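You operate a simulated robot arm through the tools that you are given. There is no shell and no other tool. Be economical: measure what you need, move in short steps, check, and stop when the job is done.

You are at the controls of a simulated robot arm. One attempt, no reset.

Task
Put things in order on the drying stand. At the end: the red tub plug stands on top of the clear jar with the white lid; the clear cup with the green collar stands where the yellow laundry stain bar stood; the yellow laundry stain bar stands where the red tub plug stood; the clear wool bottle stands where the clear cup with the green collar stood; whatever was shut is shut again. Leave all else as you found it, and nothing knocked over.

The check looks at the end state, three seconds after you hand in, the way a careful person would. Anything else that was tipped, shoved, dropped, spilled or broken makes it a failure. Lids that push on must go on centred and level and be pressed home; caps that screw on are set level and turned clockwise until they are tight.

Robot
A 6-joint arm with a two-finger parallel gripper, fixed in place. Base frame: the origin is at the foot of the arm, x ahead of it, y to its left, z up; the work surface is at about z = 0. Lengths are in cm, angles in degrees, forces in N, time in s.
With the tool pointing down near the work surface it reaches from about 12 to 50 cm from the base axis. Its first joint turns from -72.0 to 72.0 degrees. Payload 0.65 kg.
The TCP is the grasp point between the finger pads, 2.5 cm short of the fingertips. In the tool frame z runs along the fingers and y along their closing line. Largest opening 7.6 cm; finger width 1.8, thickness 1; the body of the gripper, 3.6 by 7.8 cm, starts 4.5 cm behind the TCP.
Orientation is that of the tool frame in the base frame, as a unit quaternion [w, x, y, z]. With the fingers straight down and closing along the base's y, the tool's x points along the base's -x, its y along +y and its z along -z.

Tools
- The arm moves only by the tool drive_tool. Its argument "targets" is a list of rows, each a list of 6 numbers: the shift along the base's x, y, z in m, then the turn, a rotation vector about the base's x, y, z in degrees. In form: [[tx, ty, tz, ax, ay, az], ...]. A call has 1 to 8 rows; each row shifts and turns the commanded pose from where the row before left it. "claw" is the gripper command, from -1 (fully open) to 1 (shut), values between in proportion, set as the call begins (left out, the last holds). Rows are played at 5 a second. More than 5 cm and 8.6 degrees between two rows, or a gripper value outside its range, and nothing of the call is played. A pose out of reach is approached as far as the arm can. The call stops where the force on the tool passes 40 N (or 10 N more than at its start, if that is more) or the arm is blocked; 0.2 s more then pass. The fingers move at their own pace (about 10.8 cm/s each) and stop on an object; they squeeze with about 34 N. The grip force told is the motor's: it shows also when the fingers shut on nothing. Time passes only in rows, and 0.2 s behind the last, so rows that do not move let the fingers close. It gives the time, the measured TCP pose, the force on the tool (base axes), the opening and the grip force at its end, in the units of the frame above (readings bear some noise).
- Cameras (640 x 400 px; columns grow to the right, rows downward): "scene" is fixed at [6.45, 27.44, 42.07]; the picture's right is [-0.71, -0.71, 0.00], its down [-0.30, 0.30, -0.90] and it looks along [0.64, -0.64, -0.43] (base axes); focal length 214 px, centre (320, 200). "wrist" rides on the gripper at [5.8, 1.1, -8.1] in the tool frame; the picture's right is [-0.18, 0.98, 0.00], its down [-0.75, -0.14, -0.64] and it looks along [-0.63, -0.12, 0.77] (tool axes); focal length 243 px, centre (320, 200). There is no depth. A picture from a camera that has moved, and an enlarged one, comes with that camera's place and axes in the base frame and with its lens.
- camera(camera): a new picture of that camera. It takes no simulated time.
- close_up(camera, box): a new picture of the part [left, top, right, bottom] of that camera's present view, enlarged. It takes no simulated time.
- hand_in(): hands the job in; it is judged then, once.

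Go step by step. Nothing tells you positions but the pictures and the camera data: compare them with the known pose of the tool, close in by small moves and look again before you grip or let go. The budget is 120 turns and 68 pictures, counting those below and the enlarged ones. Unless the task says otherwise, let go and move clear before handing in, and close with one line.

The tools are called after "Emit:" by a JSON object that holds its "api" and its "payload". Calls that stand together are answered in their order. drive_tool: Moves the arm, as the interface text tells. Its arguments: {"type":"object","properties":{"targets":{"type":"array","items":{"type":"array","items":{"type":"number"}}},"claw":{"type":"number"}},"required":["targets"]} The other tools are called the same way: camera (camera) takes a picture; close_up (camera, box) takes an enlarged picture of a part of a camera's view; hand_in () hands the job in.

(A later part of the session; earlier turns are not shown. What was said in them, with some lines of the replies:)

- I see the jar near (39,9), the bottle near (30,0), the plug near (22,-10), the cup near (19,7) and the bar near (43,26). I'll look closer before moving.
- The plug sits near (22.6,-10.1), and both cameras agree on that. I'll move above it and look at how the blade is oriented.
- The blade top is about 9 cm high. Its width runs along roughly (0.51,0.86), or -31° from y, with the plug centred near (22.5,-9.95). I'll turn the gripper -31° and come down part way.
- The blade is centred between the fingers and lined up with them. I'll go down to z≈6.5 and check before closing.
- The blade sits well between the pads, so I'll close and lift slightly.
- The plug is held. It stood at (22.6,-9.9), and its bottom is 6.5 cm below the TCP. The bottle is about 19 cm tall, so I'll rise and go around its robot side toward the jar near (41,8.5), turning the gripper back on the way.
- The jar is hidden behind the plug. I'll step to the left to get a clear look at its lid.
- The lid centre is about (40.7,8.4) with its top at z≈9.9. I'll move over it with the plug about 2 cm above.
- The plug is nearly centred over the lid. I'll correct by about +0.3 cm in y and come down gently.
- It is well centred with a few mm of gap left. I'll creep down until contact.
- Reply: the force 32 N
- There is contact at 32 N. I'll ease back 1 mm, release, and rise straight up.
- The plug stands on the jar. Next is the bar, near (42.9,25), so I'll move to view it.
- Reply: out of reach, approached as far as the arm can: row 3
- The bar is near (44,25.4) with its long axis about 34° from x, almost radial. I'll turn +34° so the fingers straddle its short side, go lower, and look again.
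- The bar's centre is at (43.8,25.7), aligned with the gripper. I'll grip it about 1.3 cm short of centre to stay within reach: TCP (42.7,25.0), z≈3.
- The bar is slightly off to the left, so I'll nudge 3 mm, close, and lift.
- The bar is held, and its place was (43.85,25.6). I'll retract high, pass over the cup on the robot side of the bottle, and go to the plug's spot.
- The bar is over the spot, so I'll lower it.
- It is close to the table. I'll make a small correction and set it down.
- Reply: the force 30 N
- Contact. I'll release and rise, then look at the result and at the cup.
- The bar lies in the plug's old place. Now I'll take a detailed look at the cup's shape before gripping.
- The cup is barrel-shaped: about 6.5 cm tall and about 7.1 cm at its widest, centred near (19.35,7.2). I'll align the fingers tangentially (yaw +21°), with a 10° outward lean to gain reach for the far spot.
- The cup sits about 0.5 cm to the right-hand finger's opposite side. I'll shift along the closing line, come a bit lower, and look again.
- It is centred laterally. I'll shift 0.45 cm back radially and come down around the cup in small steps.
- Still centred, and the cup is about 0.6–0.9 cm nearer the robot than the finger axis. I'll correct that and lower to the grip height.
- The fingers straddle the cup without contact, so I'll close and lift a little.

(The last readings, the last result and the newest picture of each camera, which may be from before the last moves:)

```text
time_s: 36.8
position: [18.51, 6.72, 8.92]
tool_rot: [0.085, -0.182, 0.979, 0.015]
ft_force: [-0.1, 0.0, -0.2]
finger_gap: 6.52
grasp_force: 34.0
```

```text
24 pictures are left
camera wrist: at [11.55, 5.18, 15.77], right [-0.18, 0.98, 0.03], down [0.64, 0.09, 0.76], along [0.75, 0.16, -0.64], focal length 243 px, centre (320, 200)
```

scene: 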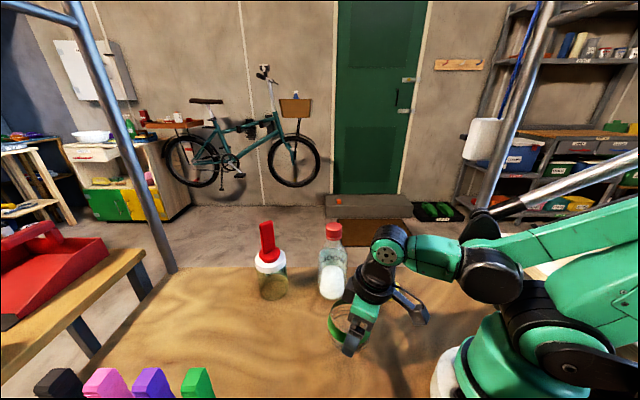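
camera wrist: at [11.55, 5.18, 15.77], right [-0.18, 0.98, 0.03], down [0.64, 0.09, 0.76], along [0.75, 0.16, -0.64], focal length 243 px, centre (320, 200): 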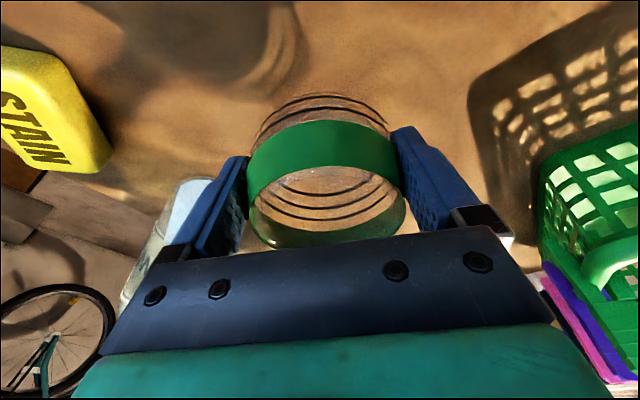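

The cup is held (6.5 cm wide), and its place was about (18.8,6.6). I'll carry it along a clear line toward the bar's spot, turning with the bearing.

Emit:
{"api": "drive_tool", "payload": {"targets": [[0.0359, 0.0269, 0.01, 0, 0, 1.5], [0.0359, 0.0269, 0, 0, 0, 1.5], [0.0359, 0.0269, 0, 0, 0, 1.5], [0.0359, 0.0269, 0, 0, 0, 1.5], [0.0359, 0.0269, 0, 0, 0, 1.5], [0.0359, 0.0269, 0, 0, 0, 1.5], [0, 0, 0, 0, 0, 0]]}}

Emit:
{"api": "drive_tool", "payload": {"targets": [[0.018, 0.0135, -0.015, 0, 0, 0], [0.0175, 0.013, -0.015, 0, 0, 0], [0, 0, 0, 0, 0, 0]]}}

Emit:
{"api": "close_up", "payload": {"camera": "scene", "box": [120, 230, 320, 380]}}

Emit:
{"api": "camera", "payload": {"camera": "wrist"}}

```text
time_s: 38.4
position: [40.13, 22.71, 9.91]
tool_rot: [0.084, -0.259, 0.962, 0.022]
ft_force: [0.5, -0.1, 0.5]
finger_gap: 6.55
grasp_force: 33.8
```

```text
time_s: 39.2
position: [43.59, 25.36, 6.98]
tool_rot: [0.084, -0.257, 0.962, 0.022]
ft_force: [-0.7, -0.4, 0.5]
finger_gap: 6.51
grasp_force: 34.6
```

```text
2.67 times, centred on (220, 305) of scene
camera zoom: at [6.45, 27.44, 42.07], right [-0.71, -0.71, 0.0], down [-0.3, 0.3, -0.9], along [0.64, -0.64, -0.43], focal length 572 px, centre (587, -80)
```

zoom: 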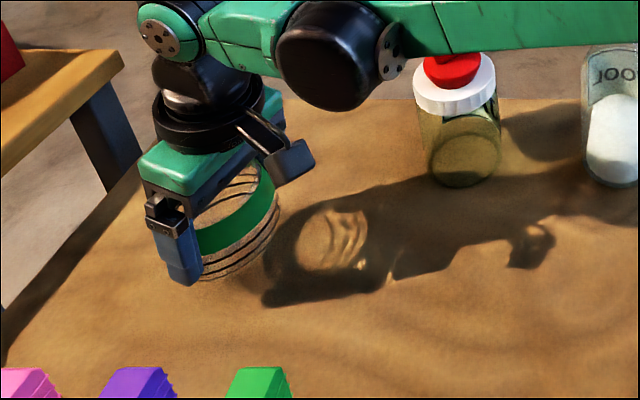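

```text
22 pictures are left
camera wrist: at [36.98, 22.83, 13.79], right [-0.33, 0.94, 0.03], down [0.62, 0.19, 0.76], along [0.71, 0.28, -0.64], focal length 243 px, centre (320, 200)
```

wrist: 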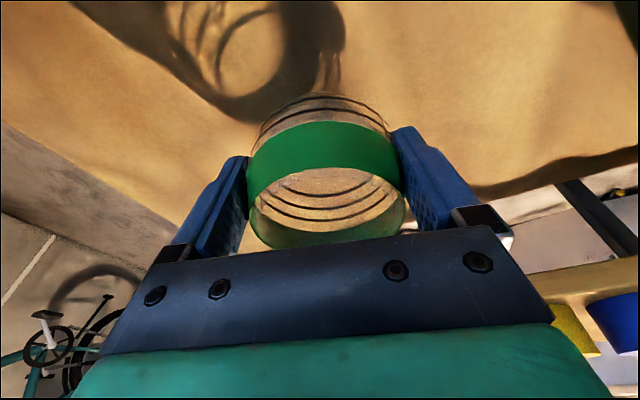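

I've reached the bar's spot with the cup upright. Now I'll lower it.

Emit:
{"api": "drive_tool", "payload": {"targets": [[0, 0.001, -0.01, 0, 0, 0], [0, 0, -0.008, 0, 0, 0], [0, 0, -0.001, 0, 0, 0], [0, 0, -0.001, 0, 0, 0], [0, 0, 0, 0, 0, 0]]}}

Emit:
{"api": "close_up", "payload": {"camera": "scene", "box": [140, 250, 260, 350]}}

```text
time_s: 40.4
position: [43.79, 25.42, 4.97]
tool_rot: [0.084, -0.258, 0.962, 0.023]
ft_force: [-0.5, 0.3, -1.0]
finger_gap: 6.51
grasp_force: 34.1
```

```text
4.00 times, centred on (200, 300) of scene
camera zoom: at [6.45, 27.44, 42.07], right [-0.71, -0.71, 0.0], down [-0.3, 0.3, -0.9], along [0.64, -0.64, -0.43], focal length 858 px, centre (800, -200)
```

zoom: 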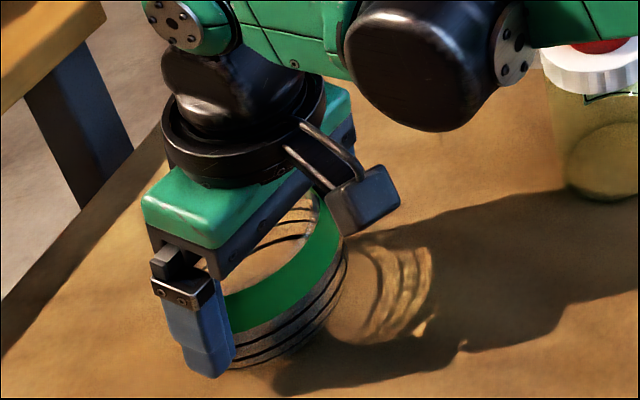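

Emit:
{"api": "drive_tool", "payload": {"targets": [[0, 0, -0.001, 0, 0, 0], [0, 0, 0, 0, 0, 0]]}}

```text
time_s: 41.0
position: [43.7, 25.52, 4.87]
tool_rot: [0.084, -0.257, 0.963, 0.023]
ft_force: [0.4, 0.4, 0.0]
finger_gap: 6.53
grasp_force: 34.0
```

No contact yet, so I'll lower another millimetre.

Emit:
{"api": "drive_tool", "payload": {"targets": [[0, 0, -0.001, 0, 0, 0], [0, 0, 0, 0, 0, 0]]}}

```text
time_s: 41.6
position: [43.76, 25.51, 4.76]
tool_rot: [0.085, -0.259, 0.962, 0.023]
ft_force: [-2.6, -1.9, 27.1]
finger_gap: 6.52
grasp_force: 34.1
```

Contact. I'll ease off, open, and rise straight up.

Emit:
{"api": "drive_tool", "payload": {"targets": [[0, 0, 0.0007, 0, 0, 0], [0, 0, 0, 0, 0, 0]]}}

Emit:
{"api": "drive_tool", "payload": {"targets": [[0, 0, 0, 0, 0, 0], [0, 0, 0, 0, 0, 0], [0, 0, 0.02, 0, 0, 0], [0, 0, 0.02, 0, 0, 0], [-0.01, -0.006, 0.03, 0, 0, 0], [-0.03, -0.02, 0.02, 0, 0, 0], [0, 0, 0, 0, 0, 0]], "claw": -1}}

Emit:
{"api": "camera", "payload": {"camera": "scene"}}

```text
time_s: 42.2
position: [43.66, 25.55, 4.69]
tool_rot: [0.084, -0.258, 0.962, 0.023]
ft_force: [1.9, 1.6, 13.3]
finger_gap: 6.5
grasp_force: 33.8
```

```text
time_s: 43.8
position: [39.79, 22.94, 14.06]
tool_rot: [0.084, -0.258, 0.962, 0.023]
ft_force: [0.6, -0.4, 0.4]
finger_gap: 7.61
grasp_force: 0.1
```

```text
20 pictures are left
```

scene: 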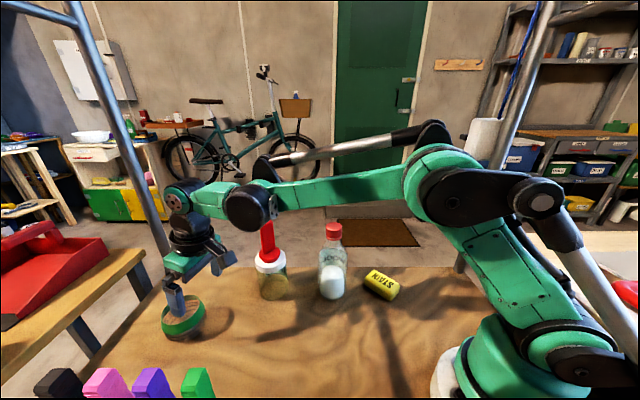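

The cup stands in the bar's old place. Next is the bottle, gripped at its cap from above. I'll retract, straighten the tool, and view it from above.

Emit:
{"api": "drive_tool", "payload": {"targets": [[-0.032, -0.02, 0.02, 0, 0, -7.5], [-0.032, -0.02, 0.03, 0, 0, -7.5], [-0.032, -0.02, 0.03, 0, 0, -7.5], [-0.032, -0.02, 0.03, 0, 0, -7.5], [0, -0.03, 0.02, 0, 5, 0], [0, -0.04, 0, 0, 5, 0], [0, -0.04, 0, 0, 0, 0], [0, 0, 0, 0, 0, 0]]}}

Emit:
{"api": "drive_tool", "payload": {"targets": [[0.02, -0.04, 0, 0, 0, 0], [0, 0, 0, 0, 0, 0]]}}

Emit:
{"api": "camera", "payload": {"camera": "wrist"}}

Emit:
{"api": "close_up", "payload": {"camera": "scene", "box": [250, 150, 420, 320]}}

```text
time_s: 45.6
position: [27.02, 3.76, 26.76]
tool_rot: [0.0, -0.001, 1.0, 0.0]
ft_force: [-0.1, 0.5, 0.1]
finger_gap: 7.62
grasp_force: 0.1
```

```text
time_s: 46.2
position: [29.03, -0.16, 26.67]
tool_rot: [0.0, -0.001, 1.0, 0.0]
ft_force: [-1.8, 0.2, -0.6]
finger_gap: 7.62
grasp_force: 0.1
```

```text
19 pictures are left
camera wrist: at [23.21, 0.94, 34.72], right [0.18, 0.98, 0.0], down [0.75, -0.14, 0.64], along [0.63, -0.12, -0.77], focal length 243 px, centre (320, 200)
```

wrist: 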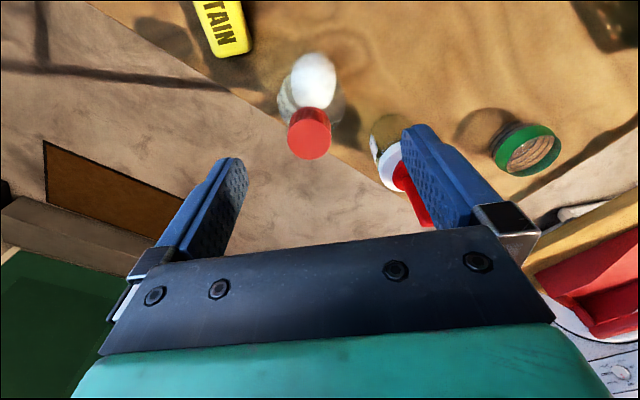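

```text
2.35 times, centred on (335, 235) of scene
camera zoom: at [6.45, 27.44, 42.07], right [-0.71, -0.71, 0.0], down [-0.3, 0.3, -0.9], along [0.64, -0.64, -0.43], focal length 505 px, centre (285, 118)
```

zoom: 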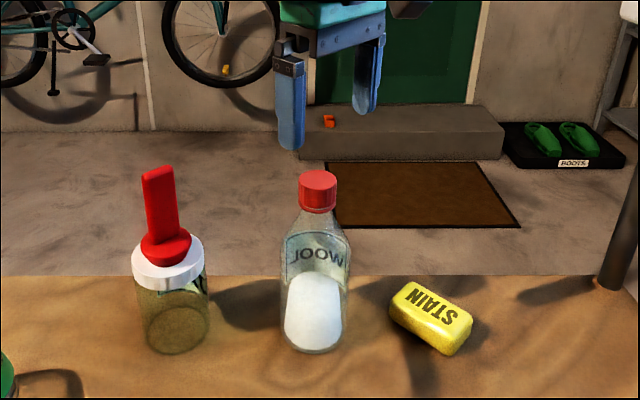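

The cap top is at about (30.8,-1.1,18.6) with a diameter of about 3.1 cm. I'll align over it and go part way down.

Emit:
{"api": "drive_tool", "payload": {"targets": [[0.0177, -0.009, 0, 0, 0, 0], [0, 0, -0.025, 0, 0, 0], [0, 0, -0.025, 0, 0, 0], [0, 0, 0, 0, 0, 0]]}}

Emit:
{"api": "camera", "payload": {"camera": "wrist"}}

Emit:
{"api": "close_up", "payload": {"camera": "scene", "box": [270, 180, 390, 280]}}

```text
time_s: 47.2
position: [30.74, -0.97, 21.7]
tool_rot: [0.0, 0.0, 1.0, 0.0]
ft_force: [-0.8, 0.1, 0.0]
finger_gap: 7.59
grasp_force: 0.0
```

```text
17 pictures are left
camera wrist: at [24.93, 0.1, 29.64], right [0.18, 0.98, 0.0], down [0.75, -0.14, 0.64], along [0.63, -0.12, -0.77], focal length 243 px, centre (320, 200)
```

wrist: 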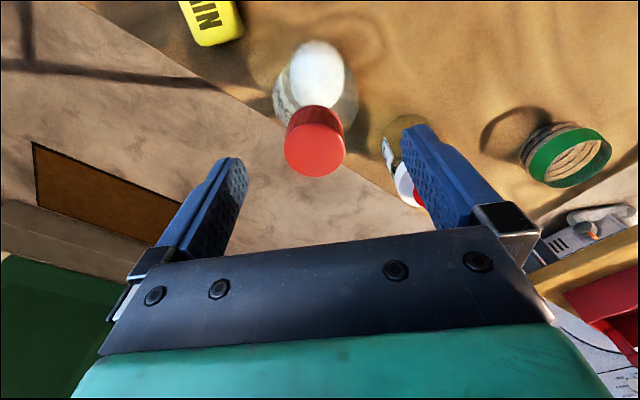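

```text
4.00 times, centred on (330, 230) of scene
camera zoom: at [6.45, 27.44, 42.07], right [-0.71, -0.71, 0.0], down [-0.3, 0.3, -0.9], along [0.64, -0.64, -0.43], focal length 858 px, centre (280, 80)
```

zoom: 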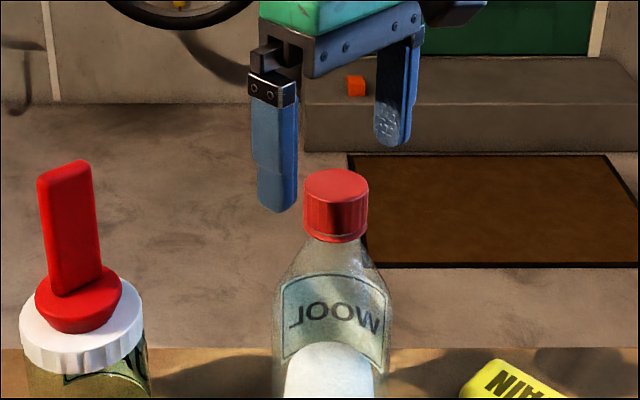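

Nearly centred. I'll shift -0.25 cm in y and lower around the cap to TCP z≈17.4.

Emit:
{"api": "drive_tool", "payload": {"targets": [[0, -0.0025, 0, 0, 0, 0], [0, 0, -0.02, 0, 0, 0], [0, 0, -0.015, 0, 0, 0], [0, 0, -0.008, 0, 0, 0], [0, 0, 0, 0, 0, 0]]}}

Emit:
{"api": "camera", "payload": {"camera": "wrist"}}

Emit:
{"api": "close_up", "payload": {"camera": "scene", "box": [270, 180, 390, 280]}}

```text
time_s: 48.4
position: [30.77, -1.41, 17.49]
tool_rot: [0.0, 0.0, 1.0, 0.0]
ft_force: [0.3, 0.0, -0.1]
finger_gap: 7.54
grasp_force: 0.1
```

```text
15 pictures are left
camera wrist: at [24.97, -0.22, 25.47], right [0.18, 0.98, 0.0], down [0.75, -0.14, 0.64], along [0.63, -0.12, -0.77], focal length 243 px, centre (320, 200)
```

wrist: 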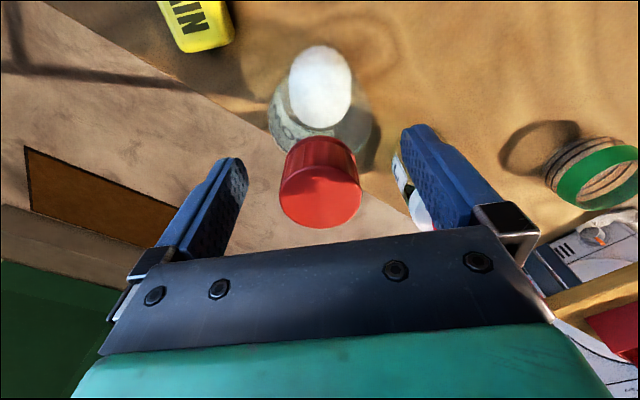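

```text
4.00 times, centred on (330, 230) of scene
camera zoom: at [6.45, 27.44, 42.07], right [-0.71, -0.71, 0.0], down [-0.3, 0.3, -0.9], along [0.64, -0.64, -0.43], focal length 858 px, centre (280, 80)
```

zoom: 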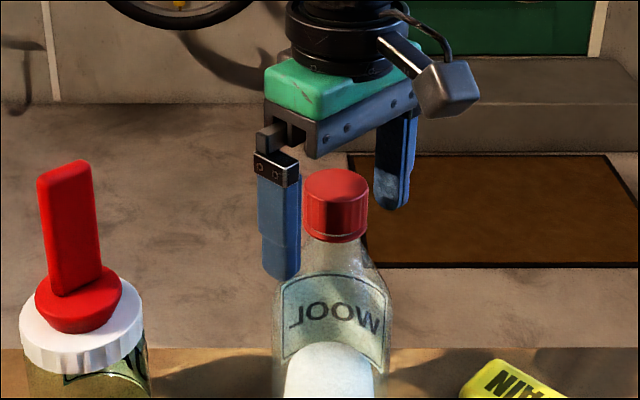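

The cap is centred laterally. I'll shift -0.4 cm in x, close, and lift slightly.

Emit:
{"api": "drive_tool", "payload": {"targets": [[-0.004, 0.0005, 0, 0, 0, 0], [0, 0, 0, 0, 0, 0]]}}

Emit:
{"api": "drive_tool", "payload": {"targets": [[0, 0, 0, 0, 0, 0], [0, 0, 0, 0, 0, 0], [0, 0, 0, 0, 0, 0], [0, 0, 0, 0, 0, 0]], "claw": 1}}

Emit:
{"api": "drive_tool", "payload": {"targets": [[0, 0, 0.005, 0, 0, 0], [0, 0, 0.01, 0, 0, 0], [0, 0, 0, 0, 0, 0]]}}

Emit:
{"api": "close_up", "payload": {"camera": "scene", "box": [250, 170, 410, 310]}}

```text
time_s: 49.0
position: [30.33, -1.4, 17.5]
tool_rot: [0.001, 0.0, 1.0, -0.001]
ft_force: [0.8, -0.5, -0.4]
finger_gap: 7.61
grasp_force: 0.0
```

```text
time_s: 50.0
position: [30.3, -1.36, 17.41]
tool_rot: [0.0, 0.0, 1.0, 0.0]
ft_force: [-0.3, -0.4, -0.3]
finger_gap: 3.18
grasp_force: 34.5
```

```text
time_s: 50.8
position: [30.26, -1.19, 19.03]
tool_rot: [0.0, 0.0, 1.0, 0.001]
ft_force: [-0.3, 0.8, -2.4]
finger_gap: 3.2
grasp_force: 33.9
```

```text
2.86 times, centred on (330, 240) of scene
camera zoom: at [6.45, 27.44, 42.07], right [-0.71, -0.71, 0.0], down [-0.3, 0.3, -0.9], along [0.64, -0.64, -0.43], focal length 613 px, centre (291, 86)
```

zoom: 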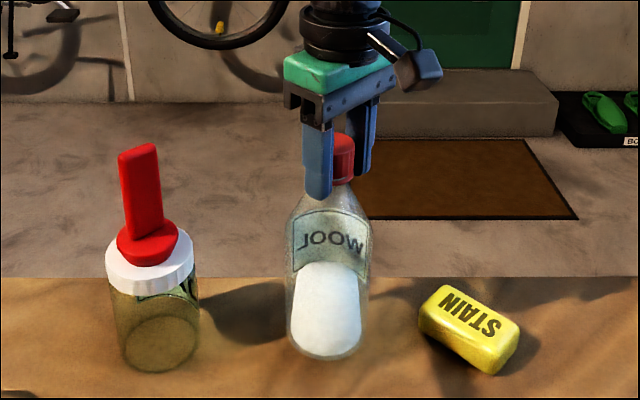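

The bottle hangs straight. I'll lift it a bit more and carry it slowly to the cup's old place at about (19.0,6.8).

Emit:
{"api": "drive_tool", "payload": {"targets": [[0, 0, 0.015, 0, 0, 0], [-0.0113, 0.008, 0.01, 0, 0, 0], [-0.02, 0.014, 0, 0, 0, 0], [-0.02, 0.014, 0, 0, 0, 0], [-0.02, 0.014, 0, 0, 0, 0], [-0.02, 0.014, 0, 0, 0, 0], [-0.02, 0.014, 0, 0, 0, 0], [0, 0, 0, 0, 0, 0]]}}

Emit:
{"api": "drive_tool", "payload": {"targets": [[0, 0.001, -0.01, 0, 0, 0], [0, 0, -0.015, 0, 0, 0], [0, 0, -0.01, 0, 0, 0], [0, 0, 0, 0, 0, 0]]}}

Emit:
{"api": "camera", "payload": {"camera": "scene"}}

Emit:
{"api": "camera", "payload": {"camera": "wrist"}}

```text
time_s: 52.6
position: [19.07, 6.82, 21.69]
tool_rot: [0.0, 0.0, 1.0, 0.001]
ft_force: [-0.1, 0.4, -2.2]
finger_gap: 3.2
grasp_force: 34.0
```

```text
time_s: 53.6
position: [19.24, 6.94, 18.07]
tool_rot: [0.0, -0.001, 1.0, 0.0]
ft_force: [0.5, -0.3, -1.7]
finger_gap: 3.2
grasp_force: 33.4
```

```text
12 pictures are left
```

scene: 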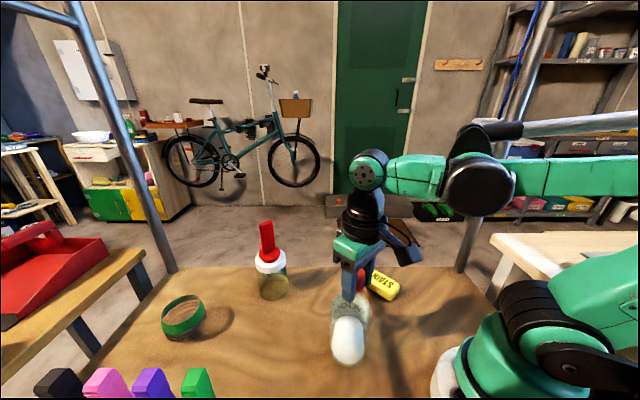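

```text
11 pictures are left
camera wrist: at [13.39, 7.94, 26.03], right [0.18, 0.98, 0.0], down [0.75, -0.14, 0.64], along [0.63, -0.12, -0.77], focal length 243 px, centre (320, 200)
```

wrist: 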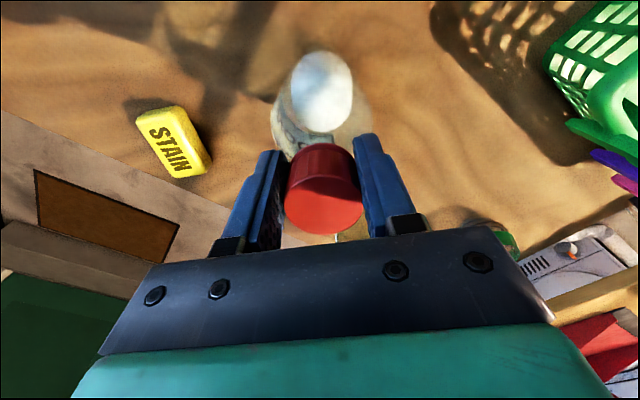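

The bottle's base lines up with where the cup's base was in the picture. I'll set it down gently.

Emit:
{"api": "drive_tool", "payload": {"targets": [[0, 0, -0.003, 0, 0, 0], [0, 0, -0.001, 0, 0, 0], [0, 0, -0.001, 0, 0, 0], [0, 0, 0, 0, 0, 0]]}}

Emit:
{"api": "drive_tool", "payload": {"targets": [[0, 0, -0.001, 0, 0, 0], [0, 0, 0, 0, 0, 0]]}}

```text
time_s: 54.6
position: [19.19, 6.64, 17.59]
tool_rot: [0.0, -0.001, 1.0, 0.0]
ft_force: [0.2, 0.2, -1.5]
finger_gap: 3.19
grasp_force: 33.7
```

```text
time_s: 55.2
position: [19.13, 6.76, 17.42]
tool_rot: [0.0, 0.0, 1.0, -0.001]
ft_force: [0.1, -0.3, 8.9]
finger_gap: 3.19
grasp_force: 33.9
```

Light contact at 9 N. I'll release, rise clear, and look over everything.

Emit:
{"api": "drive_tool", "payload": {"targets": [[0, 0, 0, 0, 0, 0], [0, 0, 0, 0, 0, 0], [0, 0, 0, 0, 0, 0], [0, 0, 0.02, 0, 0, 0], [0, 0, 0.03, 0, 0, 0], [0, 0, 0.04, 0, 0, 0], [0, 0, 0.03, 0, 0, 0], [0, 0, 0, 0, 0, 0]], "claw": -1}}

Emit:
{"api": "drive_tool", "payload": {"targets": [[0, -0.04, 0, 0, 0, 0], [0, -0.04, 0, 0, 0, 0], [0, -0.04, 0, 0, 0, 0], [0, 0, 0, 0, 0, 0]]}}

Emit:
{"api": "camera", "payload": {"camera": "scene"}}

Emit:
{"api": "close_up", "payload": {"camera": "scene", "box": [140, 210, 420, 385]}}

```text
time_s: 57.0
position: [18.95, 6.66, 29.66]
tool_rot: [-0.001, -0.001, 1.0, -0.001]
ft_force: [-0.3, 0.5, 0.1]
finger_gap: 7.57
grasp_force: 0.1
```

```text
time_s: 58.0
position: [19.05, -5.55, 29.5]
tool_rot: [0.0, -0.001, 1.0, 0.0]
ft_force: [0.1, -0.4, 0.5]
finger_gap: 7.59
grasp_force: 0.0
```

```text
10 pictures are left
```

scene: 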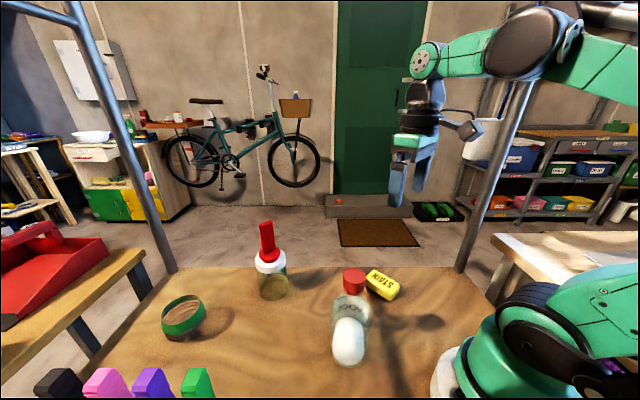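

```text
2.29 times, centred on (280, 298) of scene
camera zoom: at [6.45, 27.44, 42.07], right [-0.71, -0.71, 0.0], down [-0.3, 0.3, -0.9], along [0.64, -0.64, -0.43], focal length 490 px, centre (411, -23)
```

zoom: 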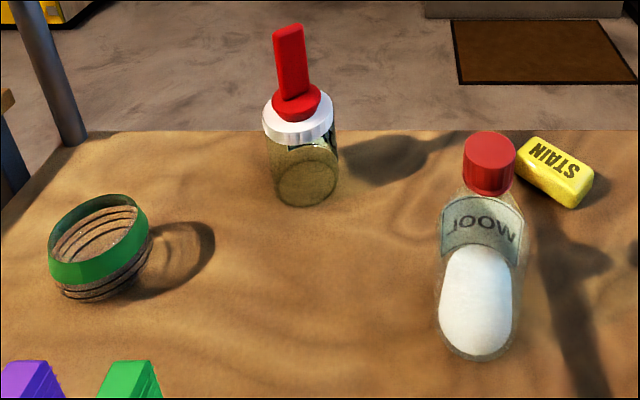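

Everything stands upright in its place: the plug on the jar, the cup where the bar was, the bar where the plug was, and the bottle, still capped, where the cup was. The arm is clear, so I'm handing in.

Emit:
{"api": "hand_in", "payload": {}}

```text
The job is handed in.
```

The job is done and handed in. The plug is on the jar, the cup, bar and bottle are each in their new places, the jar lid and bottle cap were never opened, and nothing was knocked over in the final picture.
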